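You operate a simulated robot arm through the tools that you are given. There is no shell and no other tool. Be economical: measure what you need, move in short steps, check, and stop when the job is done.

Carry out the task below with a simulated robot arm. There is one attempt and no reset: what you move stays moved.

JOB
Read how damp the blue-banded block is and set it drying on the warm plate.
Fine: brush it first, brush back; meter on the block, then on the white square; up to 15 % low, up to 25 % mid, more high; the plate stays on.

It is judged by the outcome, as a careful person would: the job done as asked, and still so three seconds after it is handed in. It fails if anything else is knocked over, pushed out of place, dropped, spilled or broken.

ROBOT AND FRAMES
A 6-joint arm with a two-finger parallel gripper, fixed in place. Base frame: the origin is at the foot of the arm, x ahead of it, y to its left, z up; the work surface is at about z = 0. Lengths are in mm, angles in rad, forces in N, time in s.
With the tool pointing down near the work surface it reaches from about 140 to 580 mm from the base axis. Its first joint turns from -1.152 to 1.152 rad. Payload 2.1 kg.
The tool frame sits at the grasp point between the pads (the TCP): z along the fingers, y along the line on which they close. The tips reach 30 mm beyond it. Largest opening 94 mm; finger width 28, thickness 10; the body of the gripper, 50 by 96 mm, starts 55 mm behind the TCP.
Orientation is that of the tool frame in the base frame, as a unit quaternion [x, y, z, w]. With the fingers straight down and closing along the base's y, the tool's x points along the base's -x, its y along +y and its z along -z.

CONTROLS
- The arm moves only by the tool drive_tool. Its argument "series" is a list of rows, each an object (a shift or turn left out is 0, a gripper value left out holds the last) with "grip": the gripper command, from -1 (fully open) to 1 (shut), values between in proportion; "offset": the shift along the tool's x, y, z in units of 100 mm (1.0 is 100 mm), a list of three; "dr": the turn, a rotation vector about the tool's x, y, z in units of 60 degrees (1.0 is 60 degrees), a list of three. In form: [{"grip": grip, "offset": [dx, dy, dz], "dr": [rx, ry, rz]}, ...]. A call has 1 to 10 rows; each row is the pose to reach, as a shift and turn from the pose commanded when the call began, along the tool's axes at that moment. A call with a number of a shift or a turn outside -1 to 1 is refused whole. Rows are played at 5 a second. More than 50 mm and 0.15 rad between two rows, or a gripper value outside its range, and nothing of the call is played. Where a pose cannot be reached the arm comes as near as it can. A force on the tool above 40 N (or 10 N above the force at the start of the call, whichever is more), or a blocked arm, ends the call early, and 0.2 s more pass. The fingers move at their own pace (about 72 mm/s each) and stop on an object; they squeeze with about 25 N. The grip force told is the motor's: it shows also when the fingers shut on nothing. Time passes only in rows, and 0.2 s behind the last, so rows that repeat a pose let the fingers close. It gives the time, the measured TCP pose, the force on the tool (base axes), the opening and the grip force at its end, in the units of the frame above (readings bear some noise).
- Cameras (640 x 400 px; columns grow to the right, rows downward): "scene" is fixed at [26.2, -357.7, 481.8]; the picture's right is [0.95, -0.32, 0.00], its down [-0.20, -0.57, -0.80] and it looks along [0.26, 0.75, -0.61] (base axes); focal length 244 px, centre (320, 200). "wrist" rides on the gripper at [-37, 0, -58] in the tool frame; the picture's right is [0.00, -1.00, 0.00], its down [0.97, 0.00, -0.24] and it looks along [0.24, 0.00, 0.97] (tool axes); focal length 218 px, centre (320, 200). There is no depth. A picture from a camera that has moved, and an enlarged one, comes with that camera's place and axes in the base frame and with its lens.
- snapshot(camera): a new picture of that camera. It takes no simulated time.
- enlarge(camera, box): a new picture of the part [left, top, right, bottom] of that camera's present view, enlarged. It takes no simulated time.
- close_job(): hands the job in; it is judged then, once.

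Work in short steps. Places have to be worked out from the pictures, the camera data and where the tool is seen: move nearer, look again, correct. Check each grasp and each placing, and mend what went wrong. You have 120 turns and 68 pictures in all, those below and enlarged ones among them. Open the gripper and draw the arm clear of the work before you hand the job in, unless the task says otherwise; then end with one line.

The tools are called after "Emit:" as name(argument=value, ...) on one line, values as JSON. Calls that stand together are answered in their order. drive_tool: Moves the arm, as the interface text tells. Its arguments: {"type":"object","properties":{"series":{"type":"array"}},"required":["series"]} The other tools are called the same way: snapshot (camera) takes a picture; enlarge (camera, box) takes an enlarged picture of a part of a camera's view; close_job () hands the job in.

At the start:

```text
time_s: 0.0
tool_pos: [310.9, 8.9, 344.6]
orientation: [0.0, 1.0, 0.0, 0.001]
ft_force: [-0.3, -1.4, -0.3]
grip_width: 94.2
finger_force: 0.0
```

scene: 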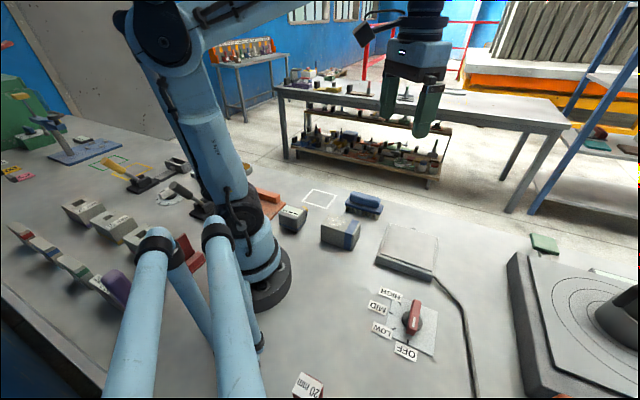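
wrist: 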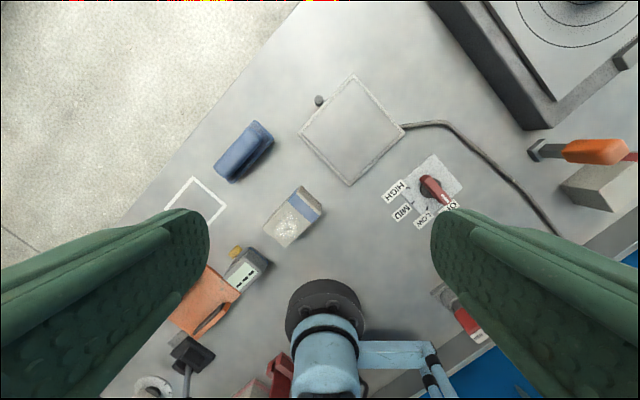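

I'll start by looking closely at the items: block, brush, meter, square, plate and dial.

Emit:
enlarge(camera="wrist", box=[150, 90, 350, 340])

Emit:
enlarge(camera="scene", box=[240, 170, 460, 370])

Emit:
enlarge(camera="wrist", box=[290, 60, 490, 260])

```text
1.60 times, centred on (250, 215) of wrist
camera zoom: at [347.2, 7.0, 403.5], right [0.0, -1.0, 0.0], down [-0.97, 0.0, 0.24], along [-0.24, 0.0, -0.97], focal length 349 px, centre (432, 176)
```

zoom: 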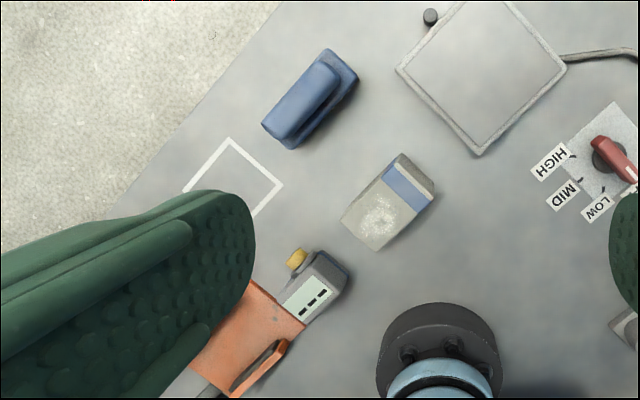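

```text
2.00 times, centred on (350, 270) of scene
camera zoom: at [26.2, -357.7, 481.8], right [0.95, -0.32, 0.0], down [-0.2, -0.57, -0.8], along [0.26, 0.75, -0.61], focal length 488 px, centre (260, 60)
```

zoom: 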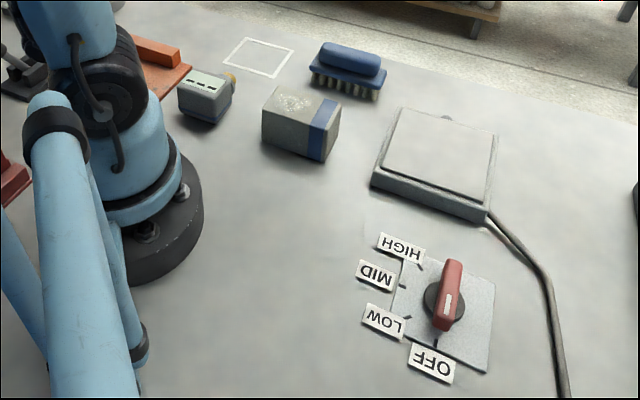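

```text
2.00 times, centred on (390, 160) of wrist
camera zoom: at [347.2, 7.0, 403.5], right [0.0, -1.0, 0.0], down [-0.97, 0.0, 0.24], along [-0.24, 0.0, -0.97], focal length 436 px, centre (180, 280)
```

zoom: 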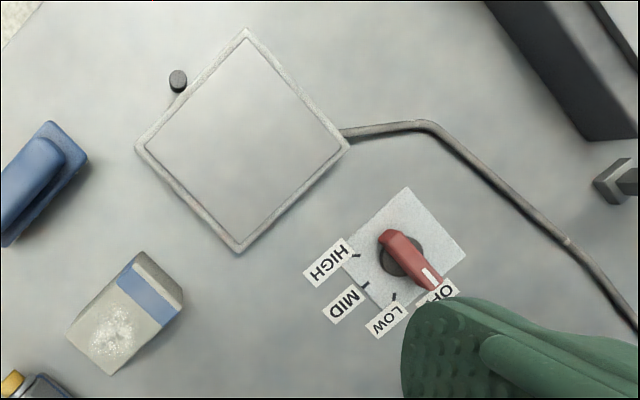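

The block has a dusty top, the brush stands bristles-down, and the meter shows "---". I'll move closer above the brush and block for a better view.

Emit:
drive_tool(series=[{"grip": -1, "offset": [0.0, 0.3, 0.3]}, {"offset": [0.0, 0.6, 0.6]}, {"offset": [0.0, 0.9, 0.9]}, {"offset": [0.0, 0.9, 0.9]}])

Emit:
snapshot(camera="wrist")

```text
time_s: 1.0
tool_pos: [311.2, 98.7, 254.2]
orientation: [0.0, 1.0, 0.0, 0.0]
ft_force: [0.8, -0.2, 0.2]
grip_width: 93.8
finger_force: 0.0
```

```text
62 pictures are left
camera wrist: at [348.0, 97.8, 313.2], right [0.0, -1.0, 0.0], down [-0.97, 0.0, 0.24], along [-0.24, 0.0, -0.97], focal length 218 px, centre (320, 200)
```

wrist: 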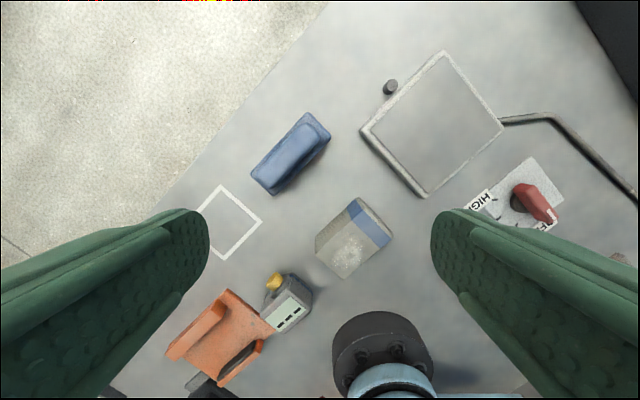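

Emit:
enlarge(camera="wrist", box=[200, 90, 400, 215])

Emit:
enlarge(camera="wrist", box=[200, 180, 400, 305])

Emit:
enlarge(camera="wrist", box=[150, 240, 350, 400])

Emit:
enlarge(camera="scene", box=[260, 170, 400, 257])

```text
3.20 times, centred on (300, 152) of wrist
camera zoom: at [348.0, 97.8, 313.2], right [0.0, -1.0, 0.0], down [-0.97, 0.0, 0.24], along [-0.24, 0.0, -0.97], focal length 698 px, centre (384, 352)
```

zoom: 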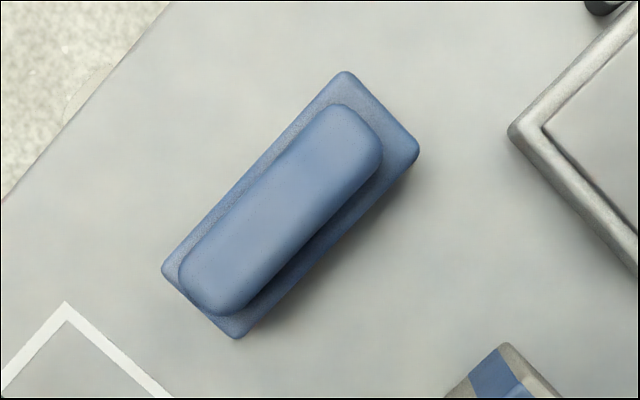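

```text
3.20 times, centred on (300, 242) of wrist
camera zoom: at [348.0, 97.8, 313.2], right [0.0, -1.0, 0.0], down [-0.97, 0.0, 0.24], along [-0.24, 0.0, -0.97], focal length 698 px, centre (384, 64)
```

zoom: 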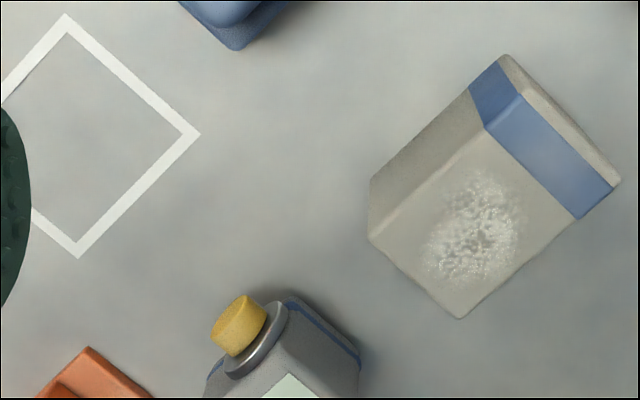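

```text
2.50 times, centred on (250, 320) of wrist
camera zoom: at [348.0, 97.8, 313.2], right [0.0, -1.0, 0.0], down [-0.97, 0.0, 0.24], along [-0.24, 0.0, -0.97], focal length 546 px, centre (495, -100)
```

zoom: 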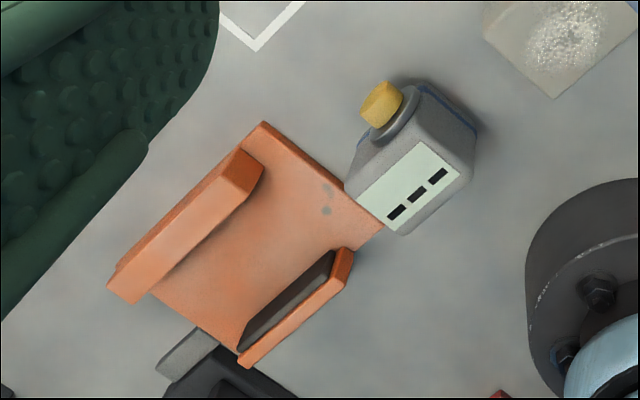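

```text
4.57 times, centred on (330, 214) of scene
camera zoom: at [26.2, -357.7, 481.8], right [0.95, -0.32, 0.0], down [-0.2, -0.57, -0.8], along [0.26, 0.75, -0.61], focal length 1115 px, centre (274, 138)
```

zoom: 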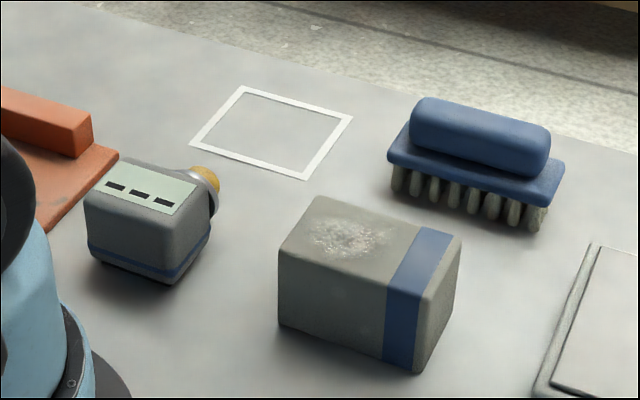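

Brush, block and plate all lie at 45°. I'll turn the gripper 45° and hover over the brush (about 336, 136) with clearance, to refine heights.

Emit:
drive_tool(series=[{"grip": -1, "offset": [-0.04, 0.06, 0.15], "dr": [0, 0, 0.125]}, {"offset": [-0.08, 0.12, 0.3], "dr": [0, 0, 0.25]}, {"offset": [-0.12, 0.18, 0.45], "dr": [0, 0, 0.375]}, {"offset": [-0.16, 0.25, 0.6], "dr": [0, 0, 0.5]}, {"offset": [-0.2, 0.31, 0.8], "dr": [0, 0, 0.625]}, {"offset": [-0.25, 0.375, 1.0], "dr": [0, 0, 0.75]}, {"offset": [-0.25, 0.375, 1.0], "dr": [0, 0, 0.75]}])

Emit:
snapshot(camera="wrist")

Emit:
enlarge(camera="scene", box=[260, 110, 440, 260])

```text
time_s: 2.6
tool_pos: [335.0, 137.8, 153.3]
orientation: [0.383, 0.924, 0.0, 0.0]
ft_force: [0.4, -0.3, 0.2]
grip_width: 93.9
finger_force: 0.1
```

```text
57 pictures are left
camera wrist: at [361.2, 108.5, 213.1], right [-0.71, -0.71, 0.0], down [-0.69, 0.69, 0.24], along [-0.17, 0.17, -0.97], focal length 218 px, centre (320, 200)
```

wrist: 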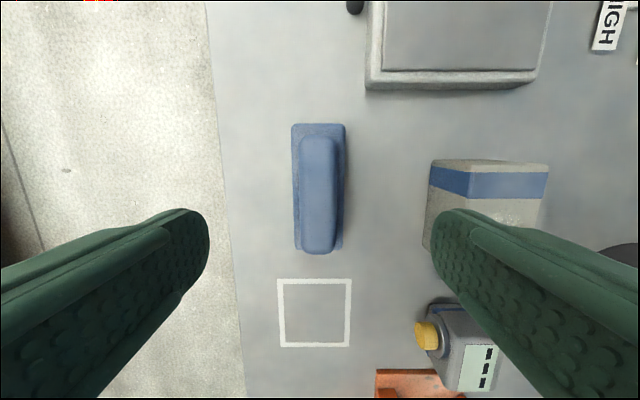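

```text
2.67 times, centred on (350, 185) of scene
camera zoom: at [26.2, -357.7, 481.8], right [0.95, -0.32, 0.0], down [-0.2, -0.57, -0.8], along [0.26, 0.75, -0.61], focal length 650 px, centre (240, 240)
```

zoom: 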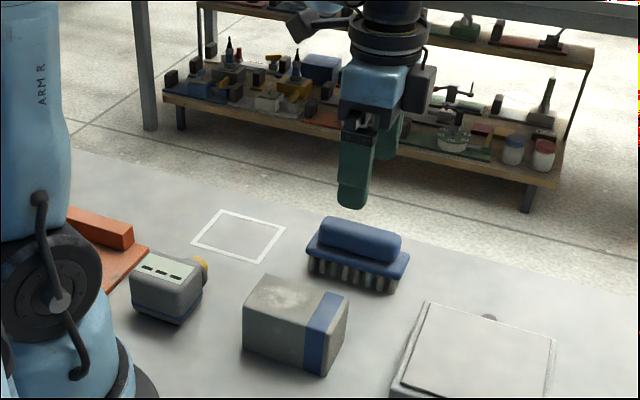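

Model check is good (finger tips project where seen). Brush: handle top z≈60, plate top z≈40, centred under the tool. I descend so the tips stop just above the plate, and close on the handle.

Emit:
drive_tool(series=[{"grip": -1, "offset": [0, 0, 0.3]}, {"offset": [0, 0, 0.55]}, {"offset": [0, 0, 0.7]}, {"offset": [0, 0, 0.79]}, {"offset": [0, 0, 0.79]}])

Emit:
enlarge(camera="scene", box=[300, 130, 420, 250])

```text
time_s: 3.8
tool_pos: [335.8, 136.2, 76.2]
orientation: [0.383, 0.924, 0.0, 0.0]
ft_force: [-0.3, -0.7, -0.1]
grip_width: 93.9
finger_force: 0.2
```

```text
3.33 times, centred on (360, 190) of scene
camera zoom: at [26.2, -357.7, 481.8], right [0.95, -0.32, 0.0], down [-0.2, -0.57, -0.8], along [0.26, 0.75, -0.61], focal length 813 px, centre (187, 233)
```

zoom: 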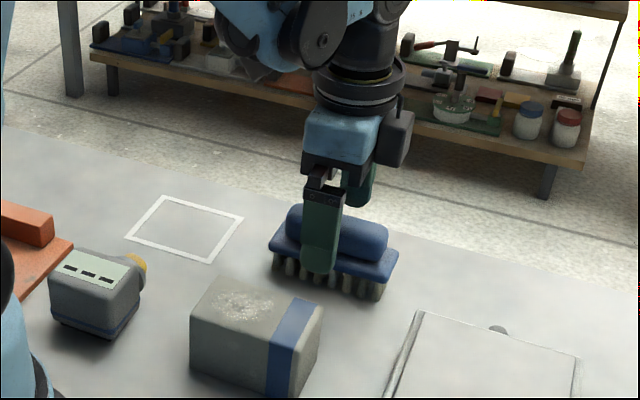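

Tips are at z≈45, no contact. I close on the handle.

Emit:
drive_tool(series=[{"grip": 1, "offset": [0, 0, 0.02]}, {"grip": 1, "offset": [0, 0, 0.02]}, {"grip": 1, "offset": [0, 0, 0.02]}, {"grip": 1, "offset": [0, 0, 0.02]}, {"grip": 1, "offset": [0, 0, 0.02]}])

Emit:
enlarge(camera="scene", box=[300, 130, 420, 250])

```text
time_s: 5.0
tool_pos: [335.3, 137.0, 73.7]
orientation: [0.383, 0.924, 0.0, 0.0]
ft_force: [0.0, 0.8, -0.3]
grip_width: 27.7
finger_force: 24.6
```

```text
3.33 times, centred on (360, 190) of scene
camera zoom: at [26.2, -357.7, 481.8], right [0.95, -0.32, 0.0], down [-0.2, -0.57, -0.8], along [0.26, 0.75, -0.61], focal length 813 px, centre (187, 233)
```

zoom: 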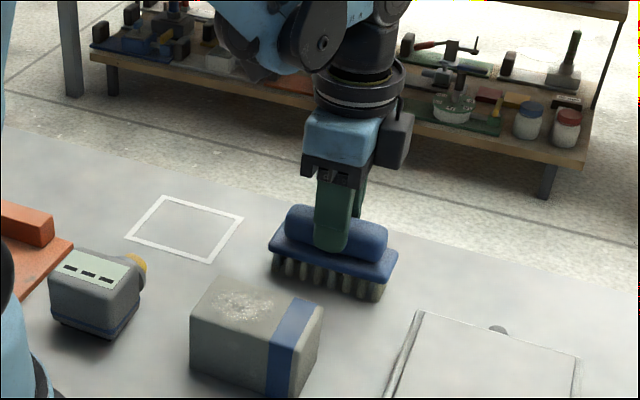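

Gripped (27.7 mm). Block works out to ≈82×52×62 mm centred near (226, 56), dust near (216, 62). I lift the brush and start over toward the block.

Emit:
drive_tool(series=[{"grip": 1, "offset": [0, 0, -0.3]}, {"offset": [0, 0, -0.65]}, {"offset": [0, 0, -1.0]}, {"offset": [0.1, -0.35, -1.0]}, {"offset": [0.2, -0.7, -1.0]}, {"offset": [0.28, -0.95, -1.0]}, {"offset": [0.28, -0.95, -1.0]}])

Emit:
enlarge(camera="scene", box=[260, 130, 400, 250])

Emit:
snapshot(camera="wrist")

```text
time_s: 6.6
tool_pos: [248.9, 88.7, 173.7]
orientation: [0.382, 0.924, 0.001, 0.0]
ft_force: [0.4, -0.2, -1.3]
grip_width: 27.4
finger_force: 25.3
```

```text
3.33 times, centred on (330, 190) of scene
camera zoom: at [26.2, -357.7, 481.8], right [0.95, -0.32, 0.0], down [-0.2, -0.57, -0.8], along [0.26, 0.75, -0.61], focal length 813 px, centre (287, 233)
```

zoom: 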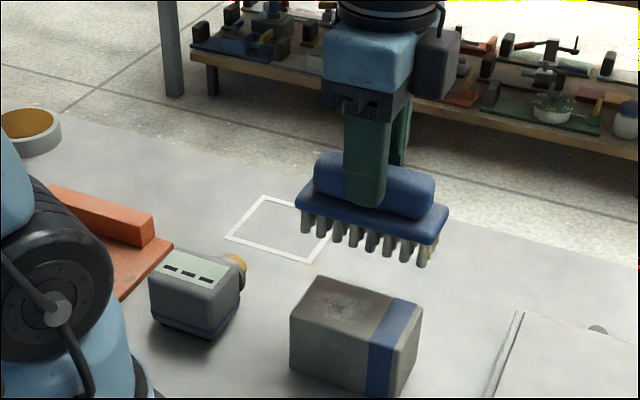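

```text
52 pictures are left
camera wrist: at [274.5, 61.5, 232.4], right [-0.71, -0.71, 0.0], down [-0.69, 0.69, 0.24], along [-0.17, 0.17, -0.97], focal length 218 px, centre (320, 200)
```

wrist: 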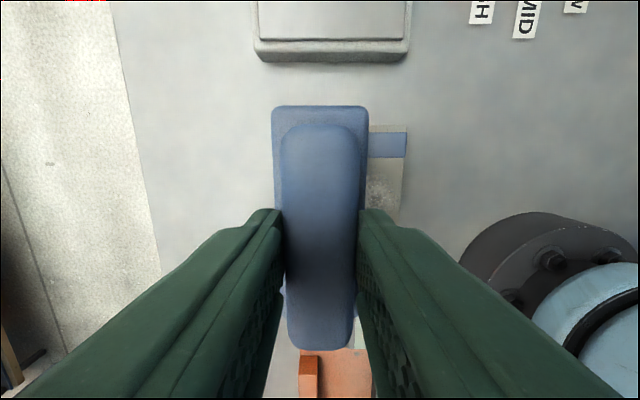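

The brush is level; it needs ~39 mm more across to sit over the block. Shift and lower until bristles are about to touch.

Emit:
drive_tool(series=[{"grip": 1, "offset": [0, -0.2, 0]}, {"offset": [0, -0.39, 0]}, {"offset": [0, -0.39, 0.15]}, {"offset": [0, -0.39, 0.27]}, {"offset": [0, -0.39, 0.33]}, {"offset": [0, -0.39, 0.36]}, {"offset": [0, -0.39, 0.36]}])

Emit:
enlarge(camera="scene", box=[260, 130, 400, 250])

```text
time_s: 8.2
tool_pos: [220.7, 62.2, 137.1]
orientation: [0.383, 0.924, 0.0, 0.0]
ft_force: [-0.6, 0.3, -1.6]
grip_width: 27.2
finger_force: 25.5
```

```text
3.33 times, centred on (330, 190) of scene
camera zoom: at [26.2, -357.7, 481.8], right [0.95, -0.32, 0.0], down [-0.2, -0.57, -0.8], along [0.26, 0.75, -0.61], focal length 813 px, centre (287, 233)
```

zoom: 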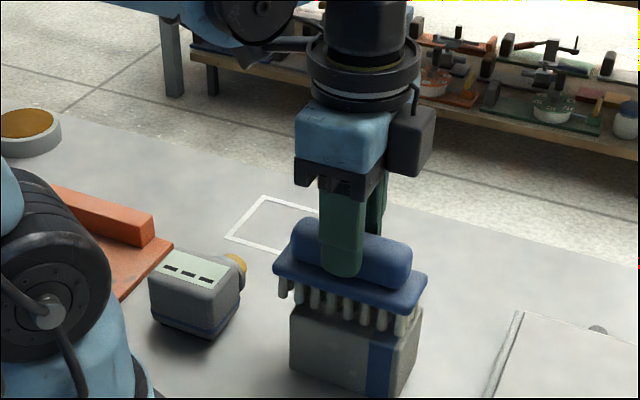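

Bristles are practically at the top face. Creep down 4 mm and watch the force.

Emit:
drive_tool(series=[{"grip": 1, "offset": [0, 0, 0.01]}, {"offset": [0, 0, 0.02]}, {"offset": [0, 0, 0.03]}, {"offset": [0, 0, 0.04]}, {"offset": [0, 0, 0.04]}])

```text
time_s: 9.4
tool_pos: [220.7, 61.2, 133.8]
orientation: [0.382, 0.924, 0.001, -0.001]
ft_force: [0.2, 0.8, -2.6]
grip_width: 27.2
finger_force: 25.0
```

No clear contact yet; a bit lower.

Emit:
drive_tool(series=[{"grip": 1, "offset": [0, 0, 0.01]}, {"offset": [0, 0, 0.02]}, {"offset": [0, 0, 0.03]}, {"offset": [0, 0, 0.03]}])

Emit:
enlarge(camera="scene", box=[290, 180, 370, 250])

```text
time_s: 10.4
tool_pos: [221.2, 61.8, 131.8]
orientation: [0.382, 0.924, 0.001, 0.0]
ft_force: [1.7, -0.7, 17.6]
grip_width: 27.4
finger_force: 24.8
```

```text
5.71 times, centred on (330, 215) of scene
camera zoom: at [26.1, -357.7, 481.8], right [0.95, -0.32, 0.0], down [-0.2, -0.57, -0.8], along [0.26, 0.75, -0.61], focal length 1394 px, centre (263, 114)
```

zoom: 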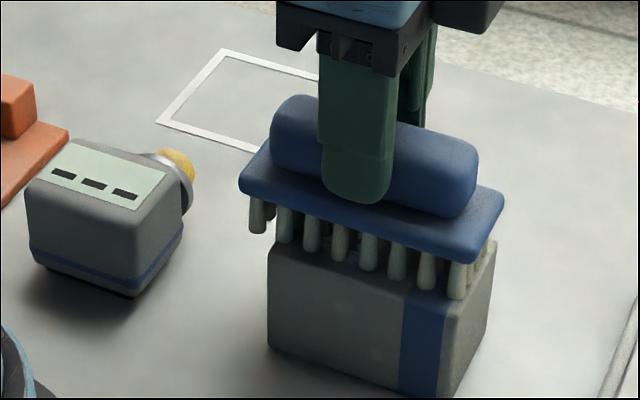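

Contact (17 N) at z≈132. Ease up ~1 mm and stroke back and forth across the block.

Emit:
drive_tool(series=[{"grip": 1, "offset": [0, 0, -0.007]}, {"offset": [0, 0.1, -0.007]}, {"offset": [0, 0.2, -0.007]}, {"offset": [0, 0.1, -0.007]}, {"offset": [0, 0.0, -0.007]}, {"offset": [0, -0.1, -0.007]}, {"offset": [0, -0.2, -0.007]}, {"offset": [0, -0.1, -0.007]}, {"offset": [0, 0, -0.007]}])

Emit:
enlarge(camera="scene", box=[290, 180, 370, 250])

```text
time_s: 12.4
tool_pos: [221.4, 61.4, 131.2]
orientation: [0.383, 0.924, 0.0, 0.0]
ft_force: [0.5, 0.5, -0.3]
grip_width: 27.4
finger_force: 25.0
```

```text
5.71 times, centred on (330, 215) of scene
camera zoom: at [26.2, -357.7, 481.8], right [0.95, -0.32, 0.0], down [-0.2, -0.57, -0.8], along [0.26, 0.75, -0.61], focal length 1394 px, centre (263, 114)
```

zoom: 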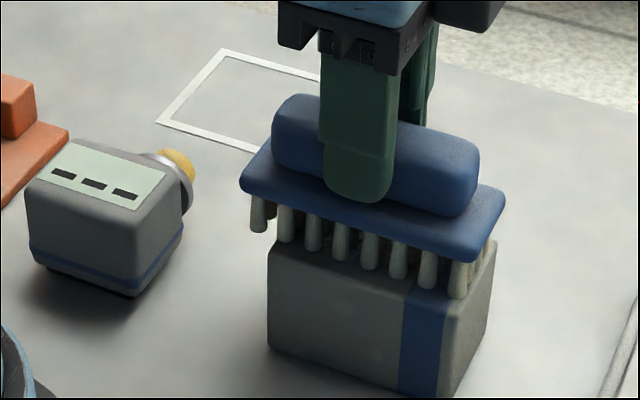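

The force is now light; repeat the strokes a hair deeper, then lift and move aside to inspect.

Emit:
drive_tool(series=[{"grip": 1, "offset": [0, 0, 0.004]}, {"offset": [0, 0.12, 0.004]}, {"offset": [0, 0.24, 0.004]}, {"offset": [0, 0.08, 0.004]}, {"offset": [0, -0.08, 0.004]}, {"offset": [0, -0.24, 0.004]}, {"offset": [0, -0.08, 0.004]}, {"offset": [0, 0.08, 0.004]}, {"offset": [0, 0.24, 0.004]}, {"offset": [0, 0.24, 0.004]}])

Emit:
drive_tool(series=[{"grip": 1, "offset": [0, 0, -0.25]}, {"offset": [0, 0.2, -0.5]}, {"offset": [0, 0.5, -0.5]}, {"offset": [0, 0.7, -0.5]}, {"offset": [0, 0.7, -0.5]}])

Emit:
enlarge(camera="scene", box=[260, 130, 400, 250])

```text
time_s: 14.6
tool_pos: [237.3, 77.6, 130.0]
orientation: [0.383, 0.924, 0.0, 0.0]
ft_force: [-0.4, -0.8, 0.7]
grip_width: 27.5
finger_force: 24.9
```

```text
time_s: 15.8
tool_pos: [287.5, 127.5, 181.5]
orientation: [0.383, 0.924, 0.0, 0.0]
ft_force: [0.6, 1.1, -1.2]
grip_width: 27.5
finger_force: 24.4
```

```text
3.33 times, centred on (330, 190) of scene
camera zoom: at [26.2, -357.7, 481.8], right [0.95, -0.32, 0.0], down [-0.2, -0.57, -0.8], along [0.26, 0.75, -0.61], focal length 813 px, centre (287, 233)
```

zoom: 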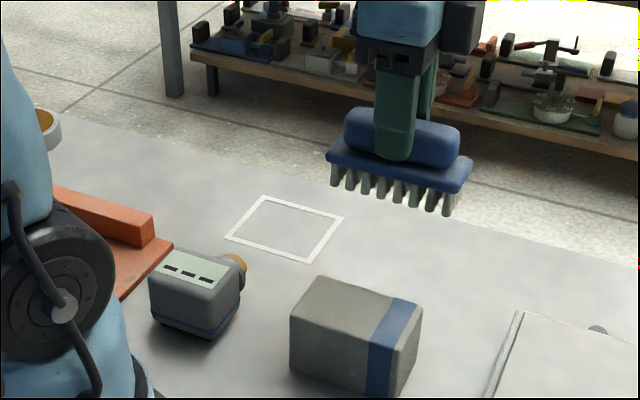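

The dust is gone. Returning the brush exactly to its original spot: x_tool −28, y_tool +40, down 107.

Emit:
drive_tool(series=[{"grip": 1, "offset": [-0.14, 0.2, 0]}, {"offset": [-0.28, 0.4, 0]}, {"offset": [-0.28, 0.4, 0.3]}, {"offset": [-0.28, 0.4, 0.6]}, {"offset": [-0.28, 0.4, 0.85]}, {"offset": [-0.28, 0.4, 1.0]}, {"offset": [-0.28, 0.4, 1.0]}])

Emit:
drive_tool(series=[{"grip": 1, "offset": [0, 0, 0.04]}, {"offset": [0, 0, 0.055]}, {"offset": [0, 0, 0.065]}, {"offset": [0, 0, 0.07]}, {"offset": [0, 0, 0.07]}])

Emit:
enlarge(camera="scene", box=[300, 130, 420, 250])

```text
time_s: 17.4
tool_pos: [335.7, 135.1, 81.6]
orientation: [0.382, 0.924, 0.0, 0.0]
ft_force: [-0.6, -0.6, -1.5]
grip_width: 27.5
finger_force: 24.7
```

```text
time_s: 18.6
tool_pos: [335.0, 136.3, 74.5]
orientation: [0.382, 0.924, 0.001, 0.001]
ft_force: [-0.3, -0.3, -1.0]
grip_width: 27.3
finger_force: 25.3
```

```text
3.33 times, centred on (360, 190) of scene
camera zoom: at [26.2, -357.7, 481.8], right [0.95, -0.32, 0.0], down [-0.2, -0.57, -0.8], along [0.26, 0.75, -0.61], focal length 813 px, centre (187, 233)
```

zoom: 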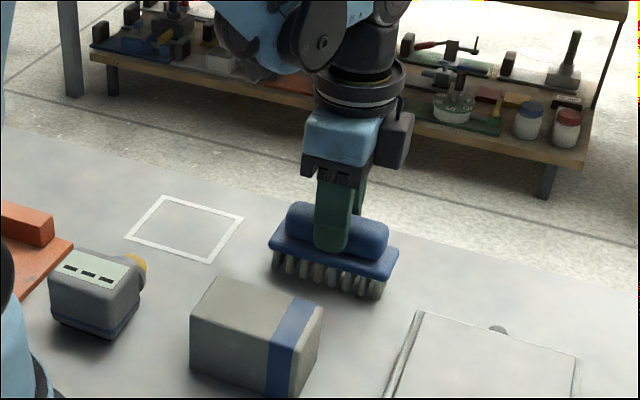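

Brush is back at its start place. Touch down the last fraction, open, and rise.

Emit:
drive_tool(series=[{"grip": 1, "offset": [0, 0, 0.005]}, {"grip": 0.2, "offset": [0, 0, 0.005]}, {"grip": -1, "offset": [0, 0, 0.005]}, {"grip": -1, "offset": [0, 0, 0.005]}, {"grip": -1, "offset": [0, 0, 0.005]}, {"offset": [0, 0, -0.3]}, {"offset": [0, 0, -0.7]}, {"offset": [0, 0, -1.0]}, {"offset": [0, 0, -1.0]}])

Emit:
snapshot(camera="scene")

```text
time_s: 20.6
tool_pos: [335.3, 136.5, 174.1]
orientation: [0.383, 0.924, 0.0, -0.001]
ft_force: [0.0, 0.5, 0.2]
grip_width: 94.0
finger_force: 0.1
```

```text
46 pictures are left
```

scene: 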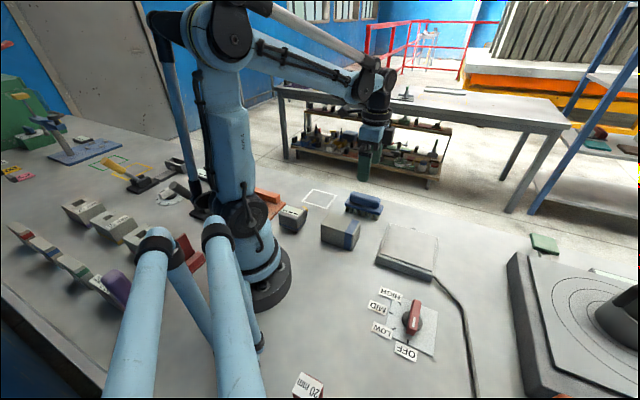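

Brush stands as before. Now I go over the meter, turning the gripper to close along the (−1,1) direction (away from the yellow tip).

Emit:
drive_tool(series=[{"grip": -1, "offset": [0.13, -0.12, 0], "dr": [0, 0, -0.125]}, {"offset": [0.27, -0.23, 0], "dr": [0, 0, -0.25]}, {"offset": [0.4, -0.35, 0], "dr": [0, 0, -0.375]}, {"offset": [0.53, -0.47, 0], "dr": [0, 0, -0.5]}, {"offset": [0.67, -0.58, 0], "dr": [0, 0, -0.625]}, {"offset": [0.8, -0.7, 0], "dr": [0, 0, -0.75]}, {"offset": [0.8, -0.7, 0], "dr": [0, 0, -0.75]}])

Emit:
drive_tool(series=[{"grip": -1, "offset": [0.15, 0, 0], "dr": [0, 0, -0.125]}, {"offset": [0.3, 0, 0], "dr": [0, 0, -0.25]}, {"offset": [0.45, 0.01, 0], "dr": [0, 0, -0.375]}, {"offset": [0.6, 0.02, 0], "dr": [0, 0, -0.5]}, {"offset": [0.75, 0.03, 0], "dr": [0, 0, -0.625]}, {"offset": [0.9, 0.04, 0], "dr": [0, 0, -0.75]}, {"offset": [0.9, 0.04, 0], "dr": [0, 0, -0.75]}])

Emit:
snapshot(camera="wrist")

```text
time_s: 22.2
tool_pos: [229.9, 142.5, 174.1]
orientation: [-0.001, 1.0, -0.001, 0.0]
ft_force: [0.1, -1.3, -0.1]
grip_width: 94.0
finger_force: 0.1
```

```text
time_s: 23.8
tool_pos: [139.0, 147.8, 175.9]
orientation: [-0.384, 0.923, -0.001, 0.0]
ft_force: [-0.6, -0.7, 0.2]
grip_width: 94.2
finger_force: 0.0
```

```text
45 pictures are left
camera wrist: at [164.8, 171.7, 233.3], right [0.71, -0.71, 0.0], down [-0.69, -0.69, 0.24], along [-0.17, -0.17, -0.97], focal length 218 px, centre (320, 200)
```

wrist: 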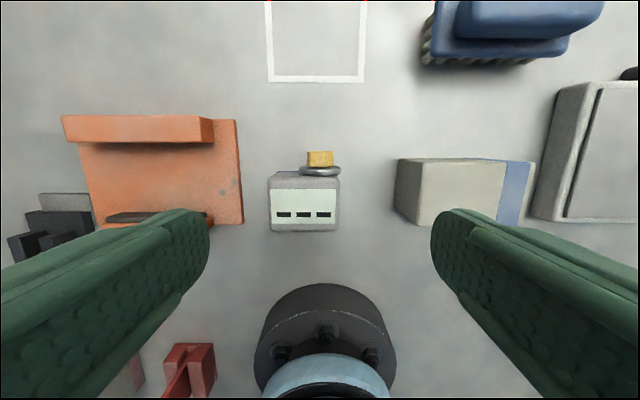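

Clear view: meter body ~60 mm wide, gap to the orange holder ~30 mm. I centre over it (tool +13, +14) and descend partially.

Emit:
drive_tool(series=[{"grip": -1, "offset": [0.128, 0.14, 0]}, {"offset": [0.128, 0.14, 0.3]}, {"offset": [0.128, 0.14, 0.6]}, {"offset": [0.128, 0.14, 0.75]}, {"offset": [0.128, 0.14, 0.75]}])

Emit:
snapshot(camera="wrist")

Emit:
snapshot(camera="scene")

```text
time_s: 25.0
tool_pos: [121.0, 146.4, 99.6]
orientation: [-0.383, 0.924, 0.0, 0.0]
ft_force: [0.3, -0.1, 0.0]
grip_width: 94.1
finger_force: 0.0
```

```text
44 pictures are left
camera wrist: at [146.2, 172.0, 157.9], right [0.71, -0.71, 0.0], down [-0.69, -0.69, 0.24], along [-0.17, -0.17, -0.97], focal length 218 px, centre (320, 200)
```

wrist: 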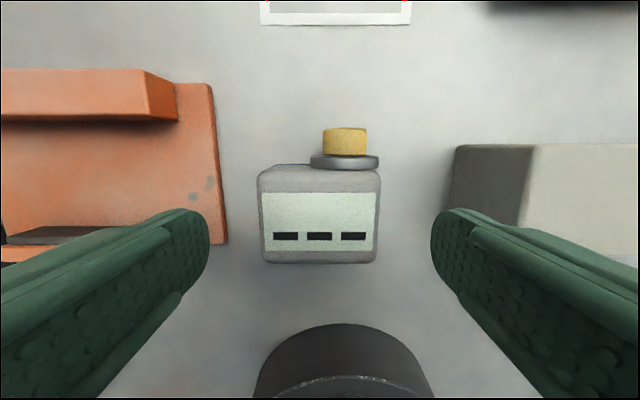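

```text
43 pictures are left
```

scene: 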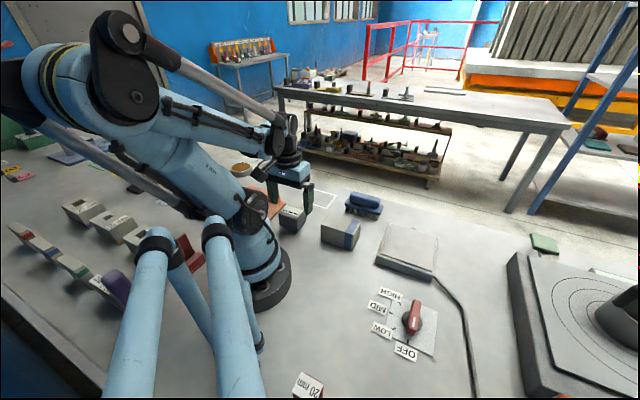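

Well centred with ~15 mm spare to the orange holder. Descend to z≈46 and close.

Emit:
drive_tool(series=[{"grip": -1, "offset": [0, 0, 0.3]}, {"offset": [0, 0, 0.54]}, {"offset": [0, 0, 0.54]}, {"grip": 1, "offset": [0, 0, 0.54]}, {"grip": 1, "offset": [0, 0, 0.54]}, {"grip": 1, "offset": [0, 0, 0.54]}, {"grip": 1, "offset": [0, 0, 0.54]}])

Emit:
snapshot(camera="wrist")

```text
time_s: 26.6
tool_pos: [121.0, 147.2, 45.0]
orientation: [-0.383, 0.924, 0.0, 0.0]
ft_force: [0.4, 0.0, -0.2]
grip_width: 66.5
finger_force: 25.3
```

```text
42 pictures are left
camera wrist: at [146.5, 172.1, 104.2], right [0.71, -0.71, 0.0], down [-0.69, -0.69, 0.24], along [-0.17, -0.17, -0.97], focal length 218 px, centre (320, 200)
```

wrist: 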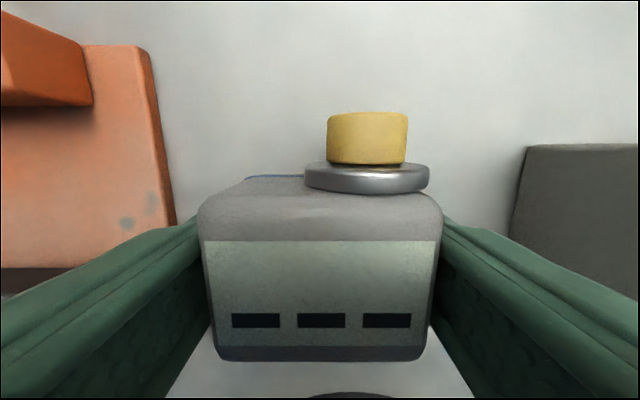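

Meter held (66.5 mm). Lift 100 mm, then move toward the block at (224, 56).

Emit:
drive_tool(series=[{"grip": 1, "offset": [0, 0, -0.3]}, {"offset": [0, 0, -0.65]}, {"offset": [0, 0, -1.0]}, {"offset": [-0.02, -0.35, -1.0]}, {"offset": [-0.04, -0.7, -1.0]}, {"offset": [-0.06, -1.0, -1.0]}, {"offset": [-0.06, -1.0, -1.0]}])

Emit:
drive_tool(series=[{"grip": 1, "offset": [-0.02, -0.2, 0]}, {"offset": [-0.025, -0.37, 0]}, {"offset": [-0.025, -0.37, 0]}])

Emit:
snapshot(camera="wrist")

Emit:
enlarge(camera="scene", box=[260, 130, 400, 250])

```text
time_s: 28.2
tool_pos: [195.4, 81.7, 145.1]
orientation: [-0.383, 0.924, 0.0, 0.0]
ft_force: [0.6, 0.3, -3.7]
grip_width: 66.5
finger_force: 25.1
```

```text
time_s: 29.0
tool_pos: [222.8, 56.9, 144.5]
orientation: [-0.383, 0.924, 0.0, 0.001]
ft_force: [1.0, 0.2, -2.8]
grip_width: 66.5
finger_force: 24.8
```

```text
41 pictures are left
camera wrist: at [249.9, 81.6, 203.6], right [0.71, -0.71, 0.0], down [-0.69, -0.69, 0.24], along [-0.17, -0.17, -0.97], focal length 218 px, centre (320, 200)
```

wrist: 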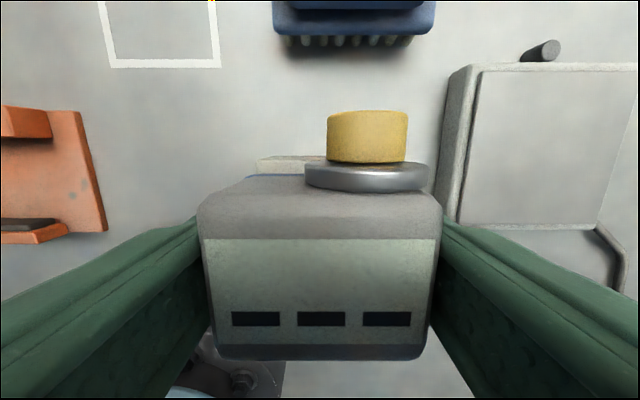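

```text
3.33 times, centred on (330, 190) of scene
camera zoom: at [26.2, -357.7, 481.8], right [0.95, -0.32, 0.0], down [-0.2, -0.57, -0.8], along [0.26, 0.75, -0.61], focal length 813 px, centre (287, 233)
```

zoom: 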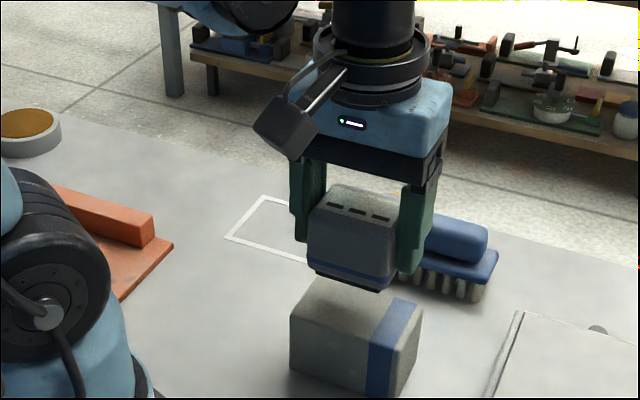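

Meter is over the block. Lower 38 mm, then creep down to contact.

Emit:
drive_tool(series=[{"grip": 1, "offset": [0, 0, 0.2]}, {"offset": [0, 0, 0.34]}, {"offset": [0, 0, 0.38]}, {"offset": [0, 0, 0.39]}, {"offset": [0, 0, 0.4]}, {"offset": [0, 0, 0.405]}, {"offset": [0, 0, 0.405]}])

Emit:
enlarge(camera="scene", box=[290, 160, 390, 250])

```text
time_s: 30.6
tool_pos: [222.8, 56.7, 106.0]
orientation: [-0.382, 0.924, -0.001, 0.0]
ft_force: [-3.1, -1.7, 16.4]
grip_width: 66.2
finger_force: 25.1
```

```text
4.44 times, centred on (340, 205) of scene
camera zoom: at [26.1, -357.7, 481.8], right [0.95, -0.32, 0.0], down [-0.2, -0.57, -0.8], along [0.26, 0.75, -0.61], focal length 1084 px, centre (231, 178)
```

zoom: 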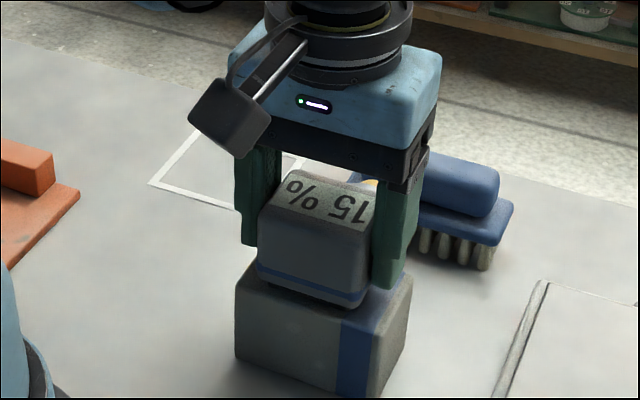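

In contact (16 N); the display shows a value. Ease off slightly, wait for it to settle, and read it from the wrist camera.

Emit:
drive_tool(series=[{"grip": 1, "offset": [0, 0, -0.008]}, {"offset": [0, 0, -0.008]}, {"offset": [0, 0, -0.008]}, {"offset": [0, 0, -0.008]}, {"offset": [0, 0, -0.008]}, {"offset": [0, 0, -0.008]}])

Emit:
enlarge(camera="wrist", box=[180, 150, 460, 380])

```text
time_s: 32.0
tool_pos: [223.3, 57.6, 105.9]
orientation: [-0.383, 0.924, 0.0, 0.0]
ft_force: [1.1, 0.2, -3.6]
grip_width: 66.3
finger_force: 25.3
```

```text
1.74 times, centred on (320, 265) of wrist
camera zoom: at [249.5, 81.6, 164.4], right [0.71, -0.71, 0.0], down [-0.69, -0.69, 0.24], along [-0.17, -0.17, -0.97], focal length 380 px, centre (320, 87)
```

zoom: 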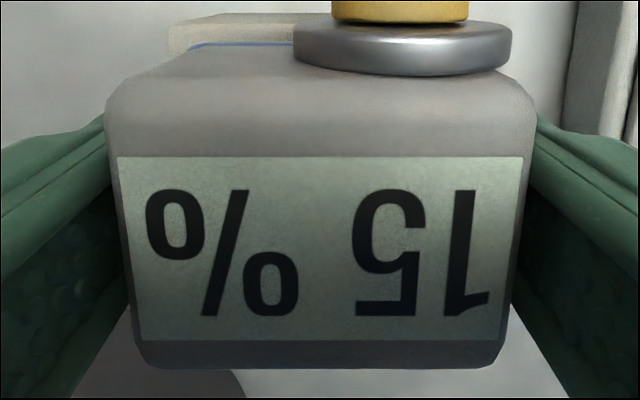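

Reads 15 % (upside down from here). I'll settle it down again for a second to confirm the value is steady.

Emit:
drive_tool(series=[{"grip": 1, "offset": [0, 0, 0.004]}, {"offset": [0, 0, 0.004]}, {"offset": [0, 0, 0.004]}, {"offset": [0, 0, 0.004]}, {"offset": [0, 0, 0.004]}, {"offset": [0, 0, 0.004]}, {"offset": [0, 0, 0.004]}, {"offset": [0, 0, 0.004]}, {"offset": [0, 0, 0.004]}, {"offset": [0, 0, 0.004]}])

Emit:
enlarge(camera="wrist", box=[180, 150, 460, 380])

```text
time_s: 34.2
tool_pos: [223.6, 56.6, 105.0]
orientation: [-0.383, 0.924, 0.0, 0.0]
ft_force: [0.3, 0.0, 0.6]
grip_width: 66.4
finger_force: 25.4
```

```text
1.74 times, centred on (320, 265) of wrist
camera zoom: at [249.6, 81.6, 163.7], right [0.71, -0.71, 0.0], down [-0.69, -0.69, 0.24], along [-0.17, -0.17, -0.97], focal length 380 px, centre (320, 87)
```

zoom: 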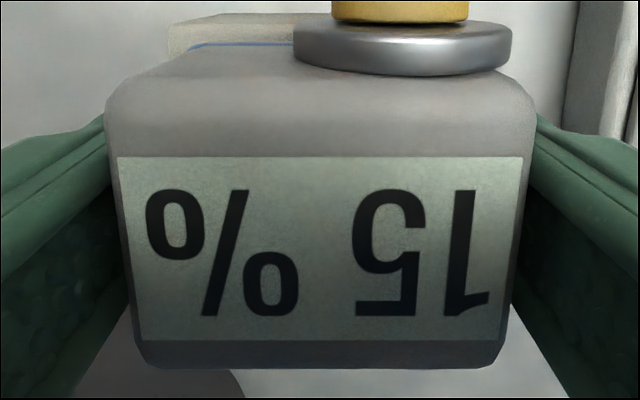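

Steady 15 % → LOW. Now carry the meter to the white square (centre ≈ 233, 245): lift first, then two moves.

Emit:
drive_tool(series=[{"grip": 1, "offset": [0, 0, -0.25]}, {"offset": [0, 0, -0.5]}, {"offset": [-0.2, 0.2, -0.5]}, {"offset": [-0.45, 0.43, -0.5]}, {"offset": [-0.7, 0.66, -0.5]}, {"offset": [-0.9, 0.85, -0.5]}, {"offset": [-0.9, 0.85, -0.5]}])

Emit:
drive_tool(series=[{"grip": 1, "offset": [-0.2, 0.2, 0]}, {"offset": [-0.436, 0.408, 0]}, {"offset": [-0.436, 0.408, 0]}])

Emit:
snapshot(camera="wrist")

Emit:
enlarge(camera="scene", box=[260, 120, 400, 240])

```text
time_s: 35.8
tool_pos: [226.3, 180.8, 154.9]
orientation: [-0.383, 0.924, 0.0, 0.0]
ft_force: [-0.1, -0.7, -4.2]
grip_width: 65.9
finger_force: 25.4
```

```text
time_s: 36.6
tool_pos: [228.7, 241.8, 155.1]
orientation: [-0.382, 0.924, 0.0, 0.0]
ft_force: [-1.2, 0.7, -3.8]
grip_width: 66.3
finger_force: 25.0
```

```text
36 pictures are left
camera wrist: at [255.4, 265.4, 214.4], right [0.71, -0.71, 0.0], down [-0.69, -0.69, 0.24], along [-0.17, -0.17, -0.97], focal length 218 px, centre (320, 200)
```

wrist: 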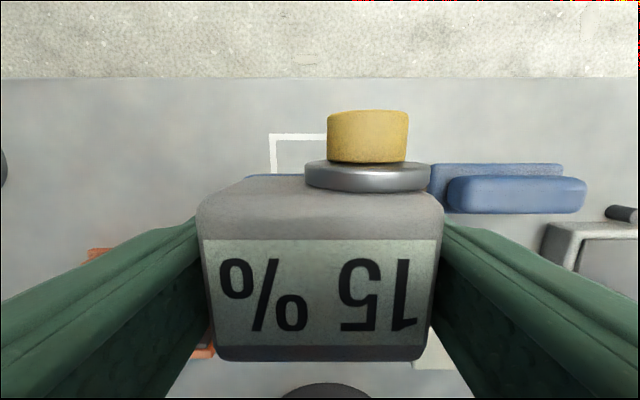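

```text
3.33 times, centred on (330, 180) of scene
camera zoom: at [26.2, -357.7, 481.8], right [0.95, -0.32, 0.0], down [-0.2, -0.57, -0.8], along [0.26, 0.75, -0.61], focal length 813 px, centre (287, 267)
```

zoom: 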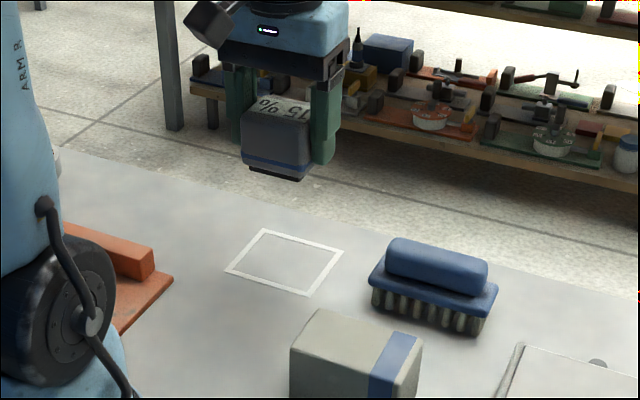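

The reading is held at 15 %. Position over the rectangle (81×92 mm, centre ≈ 232.6, 246) is right, so I lower the meter.

Emit:
drive_tool(series=[{"grip": 1, "offset": [0, 0, 0.35]}, {"offset": [0, 0, 0.7]}, {"offset": [0, 0, 1.0]}, {"offset": [0, 0, 1.0]}])

Emit:
drive_tool(series=[{"grip": 1, "offset": [0, 0, 0.05]}, {"offset": [0, 0, 0.07]}, {"offset": [0, 0, 0.08]}, {"offset": [0, 0, 0.09]}, {"offset": [0, 0, 0.095]}, {"offset": [0, 0, 0.1]}, {"offset": [0, 0, 0.1]}])

Emit:
snapshot(camera="wrist")

Emit:
enlarge(camera="scene", box=[260, 120, 400, 240])

```text
time_s: 37.6
tool_pos: [229.2, 240.0, 55.4]
orientation: [-0.382, 0.924, 0.0, 0.0]
ft_force: [0.7, -0.1, -4.2]
grip_width: 66.5
finger_force: 25.7
```

```text
time_s: 39.2
tool_pos: [230.3, 240.9, 44.9]
orientation: [-0.383, 0.924, -0.001, 0.0]
ft_force: [0.5, -0.5, 4.1]
grip_width: 66.2
finger_force: 25.6
```

```text
34 pictures are left
camera wrist: at [255.0, 265.4, 103.7], right [0.71, -0.71, 0.0], down [-0.69, -0.69, 0.24], along [-0.17, -0.17, -0.97], focal length 218 px, centre (320, 200)
```

wrist: 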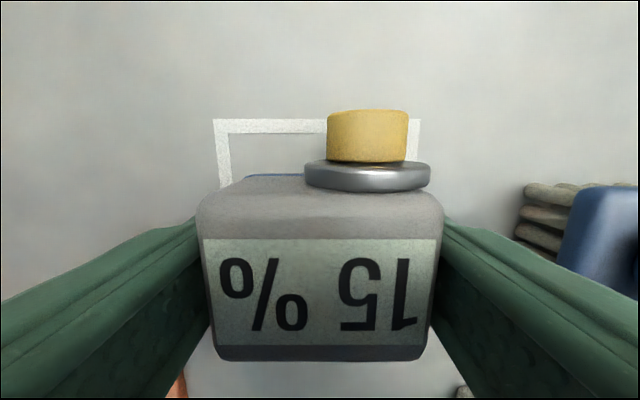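

```text
3.33 times, centred on (330, 180) of scene
camera zoom: at [26.2, -357.7, 481.8], right [0.95, -0.32, 0.0], down [-0.2, -0.57, -0.8], along [0.26, 0.75, -0.61], focal length 813 px, centre (287, 267)
```

zoom: 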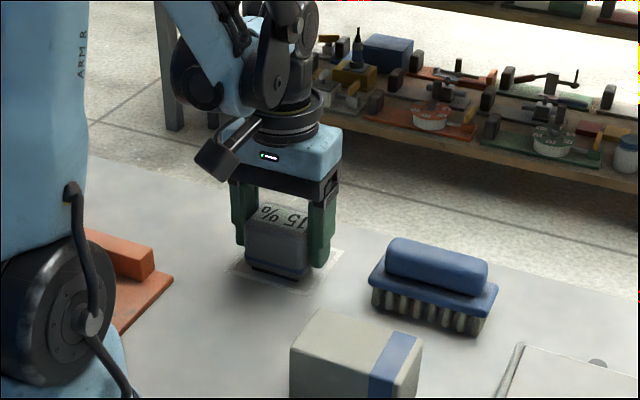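

Meter touches down (4 N) within the rectangle, centred. Release and rise.

Emit:
drive_tool(series=[{"grip": 0, "offset": [0, 0, 0]}, {"grip": -1, "offset": [0, 0, 0]}, {"grip": -1, "offset": [0, 0, 0]}, {"grip": -1, "offset": [0, 0, 0]}, {"offset": [0, 0, -0.3]}, {"offset": [0, 0, -0.65]}, {"offset": [0, 0, -1.0]}, {"offset": [0, 0, -1.0]}])

Emit:
snapshot(camera="wrist")

Emit:
enlarge(camera="scene", box=[260, 150, 460, 275])

```text
time_s: 41.0
tool_pos: [226.9, 240.9, 145.1]
orientation: [-0.382, 0.924, 0.001, 0.0]
ft_force: [0.6, 0.7, 0.6]
grip_width: 94.1
finger_force: 0.0
```

```text
32 pictures are left
camera wrist: at [254.1, 265.6, 204.0], right [0.71, -0.71, 0.0], down [-0.69, -0.69, 0.24], along [-0.17, -0.17, -0.97], focal length 218 px, centre (320, 200)
```

wrist: 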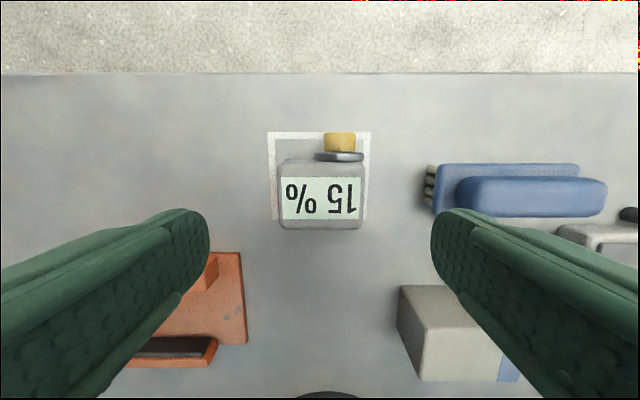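

```text
3.20 times, centred on (360, 212) of scene
camera zoom: at [26.2, -357.7, 481.8], right [0.95, -0.32, 0.0], down [-0.2, -0.57, -0.8], along [0.26, 0.75, -0.61], focal length 780 px, centre (192, 160)
```

zoom: 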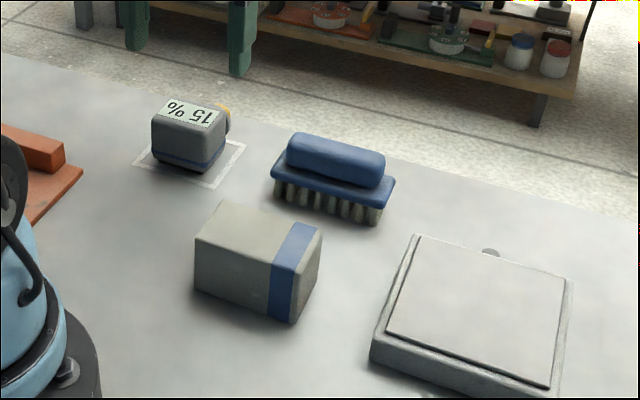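

Meter sits wholly within the white square, still showing 15 %. Next the block: rotate the gripper back to close across its 52 mm width and go above (224, 56).

Emit:
drive_tool(series=[{"grip": -1, "offset": [0.11, -0.11, 0], "dr": [0, 0, 0.125]}, {"offset": [0.22, -0.22, 0], "dr": [0, 0, 0.25]}, {"offset": [0.33, -0.32, 0], "dr": [0, 0, 0.375]}, {"offset": [0.44, -0.43, 0], "dr": [0, 0, 0.5]}, {"offset": [0.55, -0.53, 0], "dr": [0, 0, 0.625]}, {"offset": [0.66, -0.64, 0], "dr": [0, 0, 0.75]}, {"offset": [0.66, -0.64, 0], "dr": [0, 0, 0.75]}])

Emit:
drive_tool(series=[{"grip": -1, "offset": [0, -0.16, 0], "dr": [0, 0, 0.125]}, {"offset": [0, -0.31, 0], "dr": [0, 0, 0.25]}, {"offset": [0, -0.47, 0], "dr": [0, 0, 0.375]}, {"offset": [0, -0.62, 0], "dr": [0, 0, 0.5]}, {"offset": [0, -0.78, 0], "dr": [0, 0, 0.625]}, {"offset": [0.015, -0.93, 0], "dr": [0, 0, 0.75]}, {"offset": [0.015, -0.93, 0], "dr": [0, 0, 0.75]}])

Emit:
snapshot(camera="wrist")

```text
time_s: 42.6
tool_pos: [228.0, 149.0, 146.0]
orientation: [0.0, 1.0, 0.0, 0.0]
ft_force: [0.4, -0.7, -0.1]
grip_width: 94.1
finger_force: 0.0
```

```text
time_s: 44.2
tool_pos: [226.0, 55.8, 145.4]
orientation: [0.383, 0.924, 0.001, 0.0]
ft_force: [-0.1, -1.8, -0.5]
grip_width: 94.0
finger_force: 0.0
```

```text
30 pictures are left
camera wrist: at [252.5, 27.4, 203.7], right [-0.71, -0.71, 0.0], down [-0.69, 0.69, 0.24], along [-0.17, 0.17, -0.97], focal length 218 px, centre (320, 200)
```

wrist: 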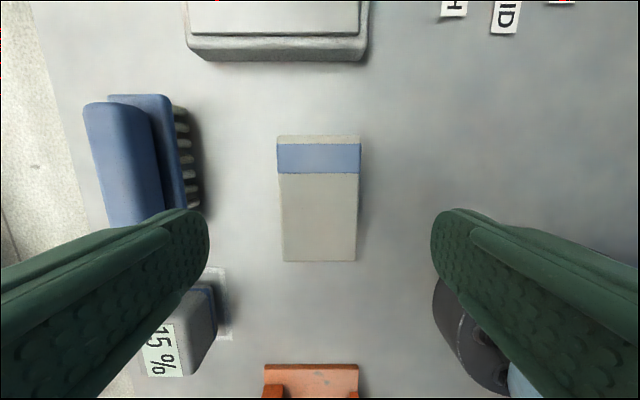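

Block centred under the tool. Descend to z≈42 and grasp.

Emit:
drive_tool(series=[{"grip": -1, "offset": [0, 0, 0.35]}, {"offset": [0, 0, 0.7]}, {"offset": [0, 0, 1.0]}, {"offset": [0, 0, 1.0]}, {"offset": [0, 0, 1.0]}])

Emit:
drive_tool(series=[{"grip": -1, "offset": [0, 0, 0.03]}, {"grip": 0, "offset": [0, 0, 0.03]}, {"grip": 1, "offset": [0, 0, 0.03]}, {"grip": 1, "offset": [0, 0, 0.03]}, {"grip": 1, "offset": [0, 0, 0.03]}, {"grip": 1, "offset": [0, 0, 0.03]}])

Emit:
snapshot(camera="wrist")

```text
time_s: 45.4
tool_pos: [225.1, 55.0, 44.7]
orientation: [0.382, 0.924, 0.0, 0.0]
ft_force: [0.2, -0.8, -0.5]
grip_width: 94.0
finger_force: 0.0
```

```text
time_s: 46.8
tool_pos: [226.5, 55.9, 43.1]
orientation: [0.383, 0.924, 0.001, 0.0]
ft_force: [0.5, -0.2, 0.7]
grip_width: 59.1
finger_force: 24.6
```

```text
29 pictures are left
camera wrist: at [251.7, 27.9, 100.9], right [-0.71, -0.71, 0.0], down [-0.69, 0.69, 0.24], along [-0.17, 0.17, -0.97], focal length 218 px, centre (320, 200)
```

wrist: 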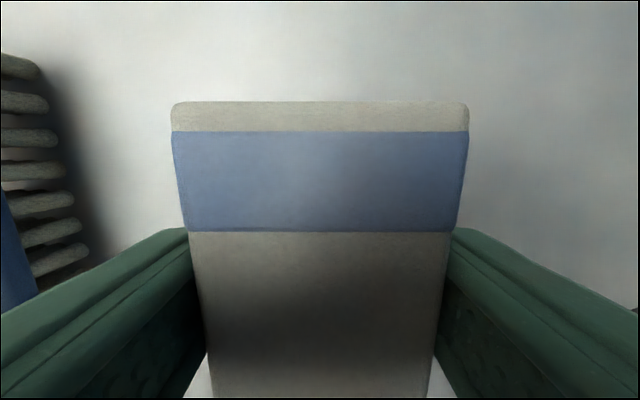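

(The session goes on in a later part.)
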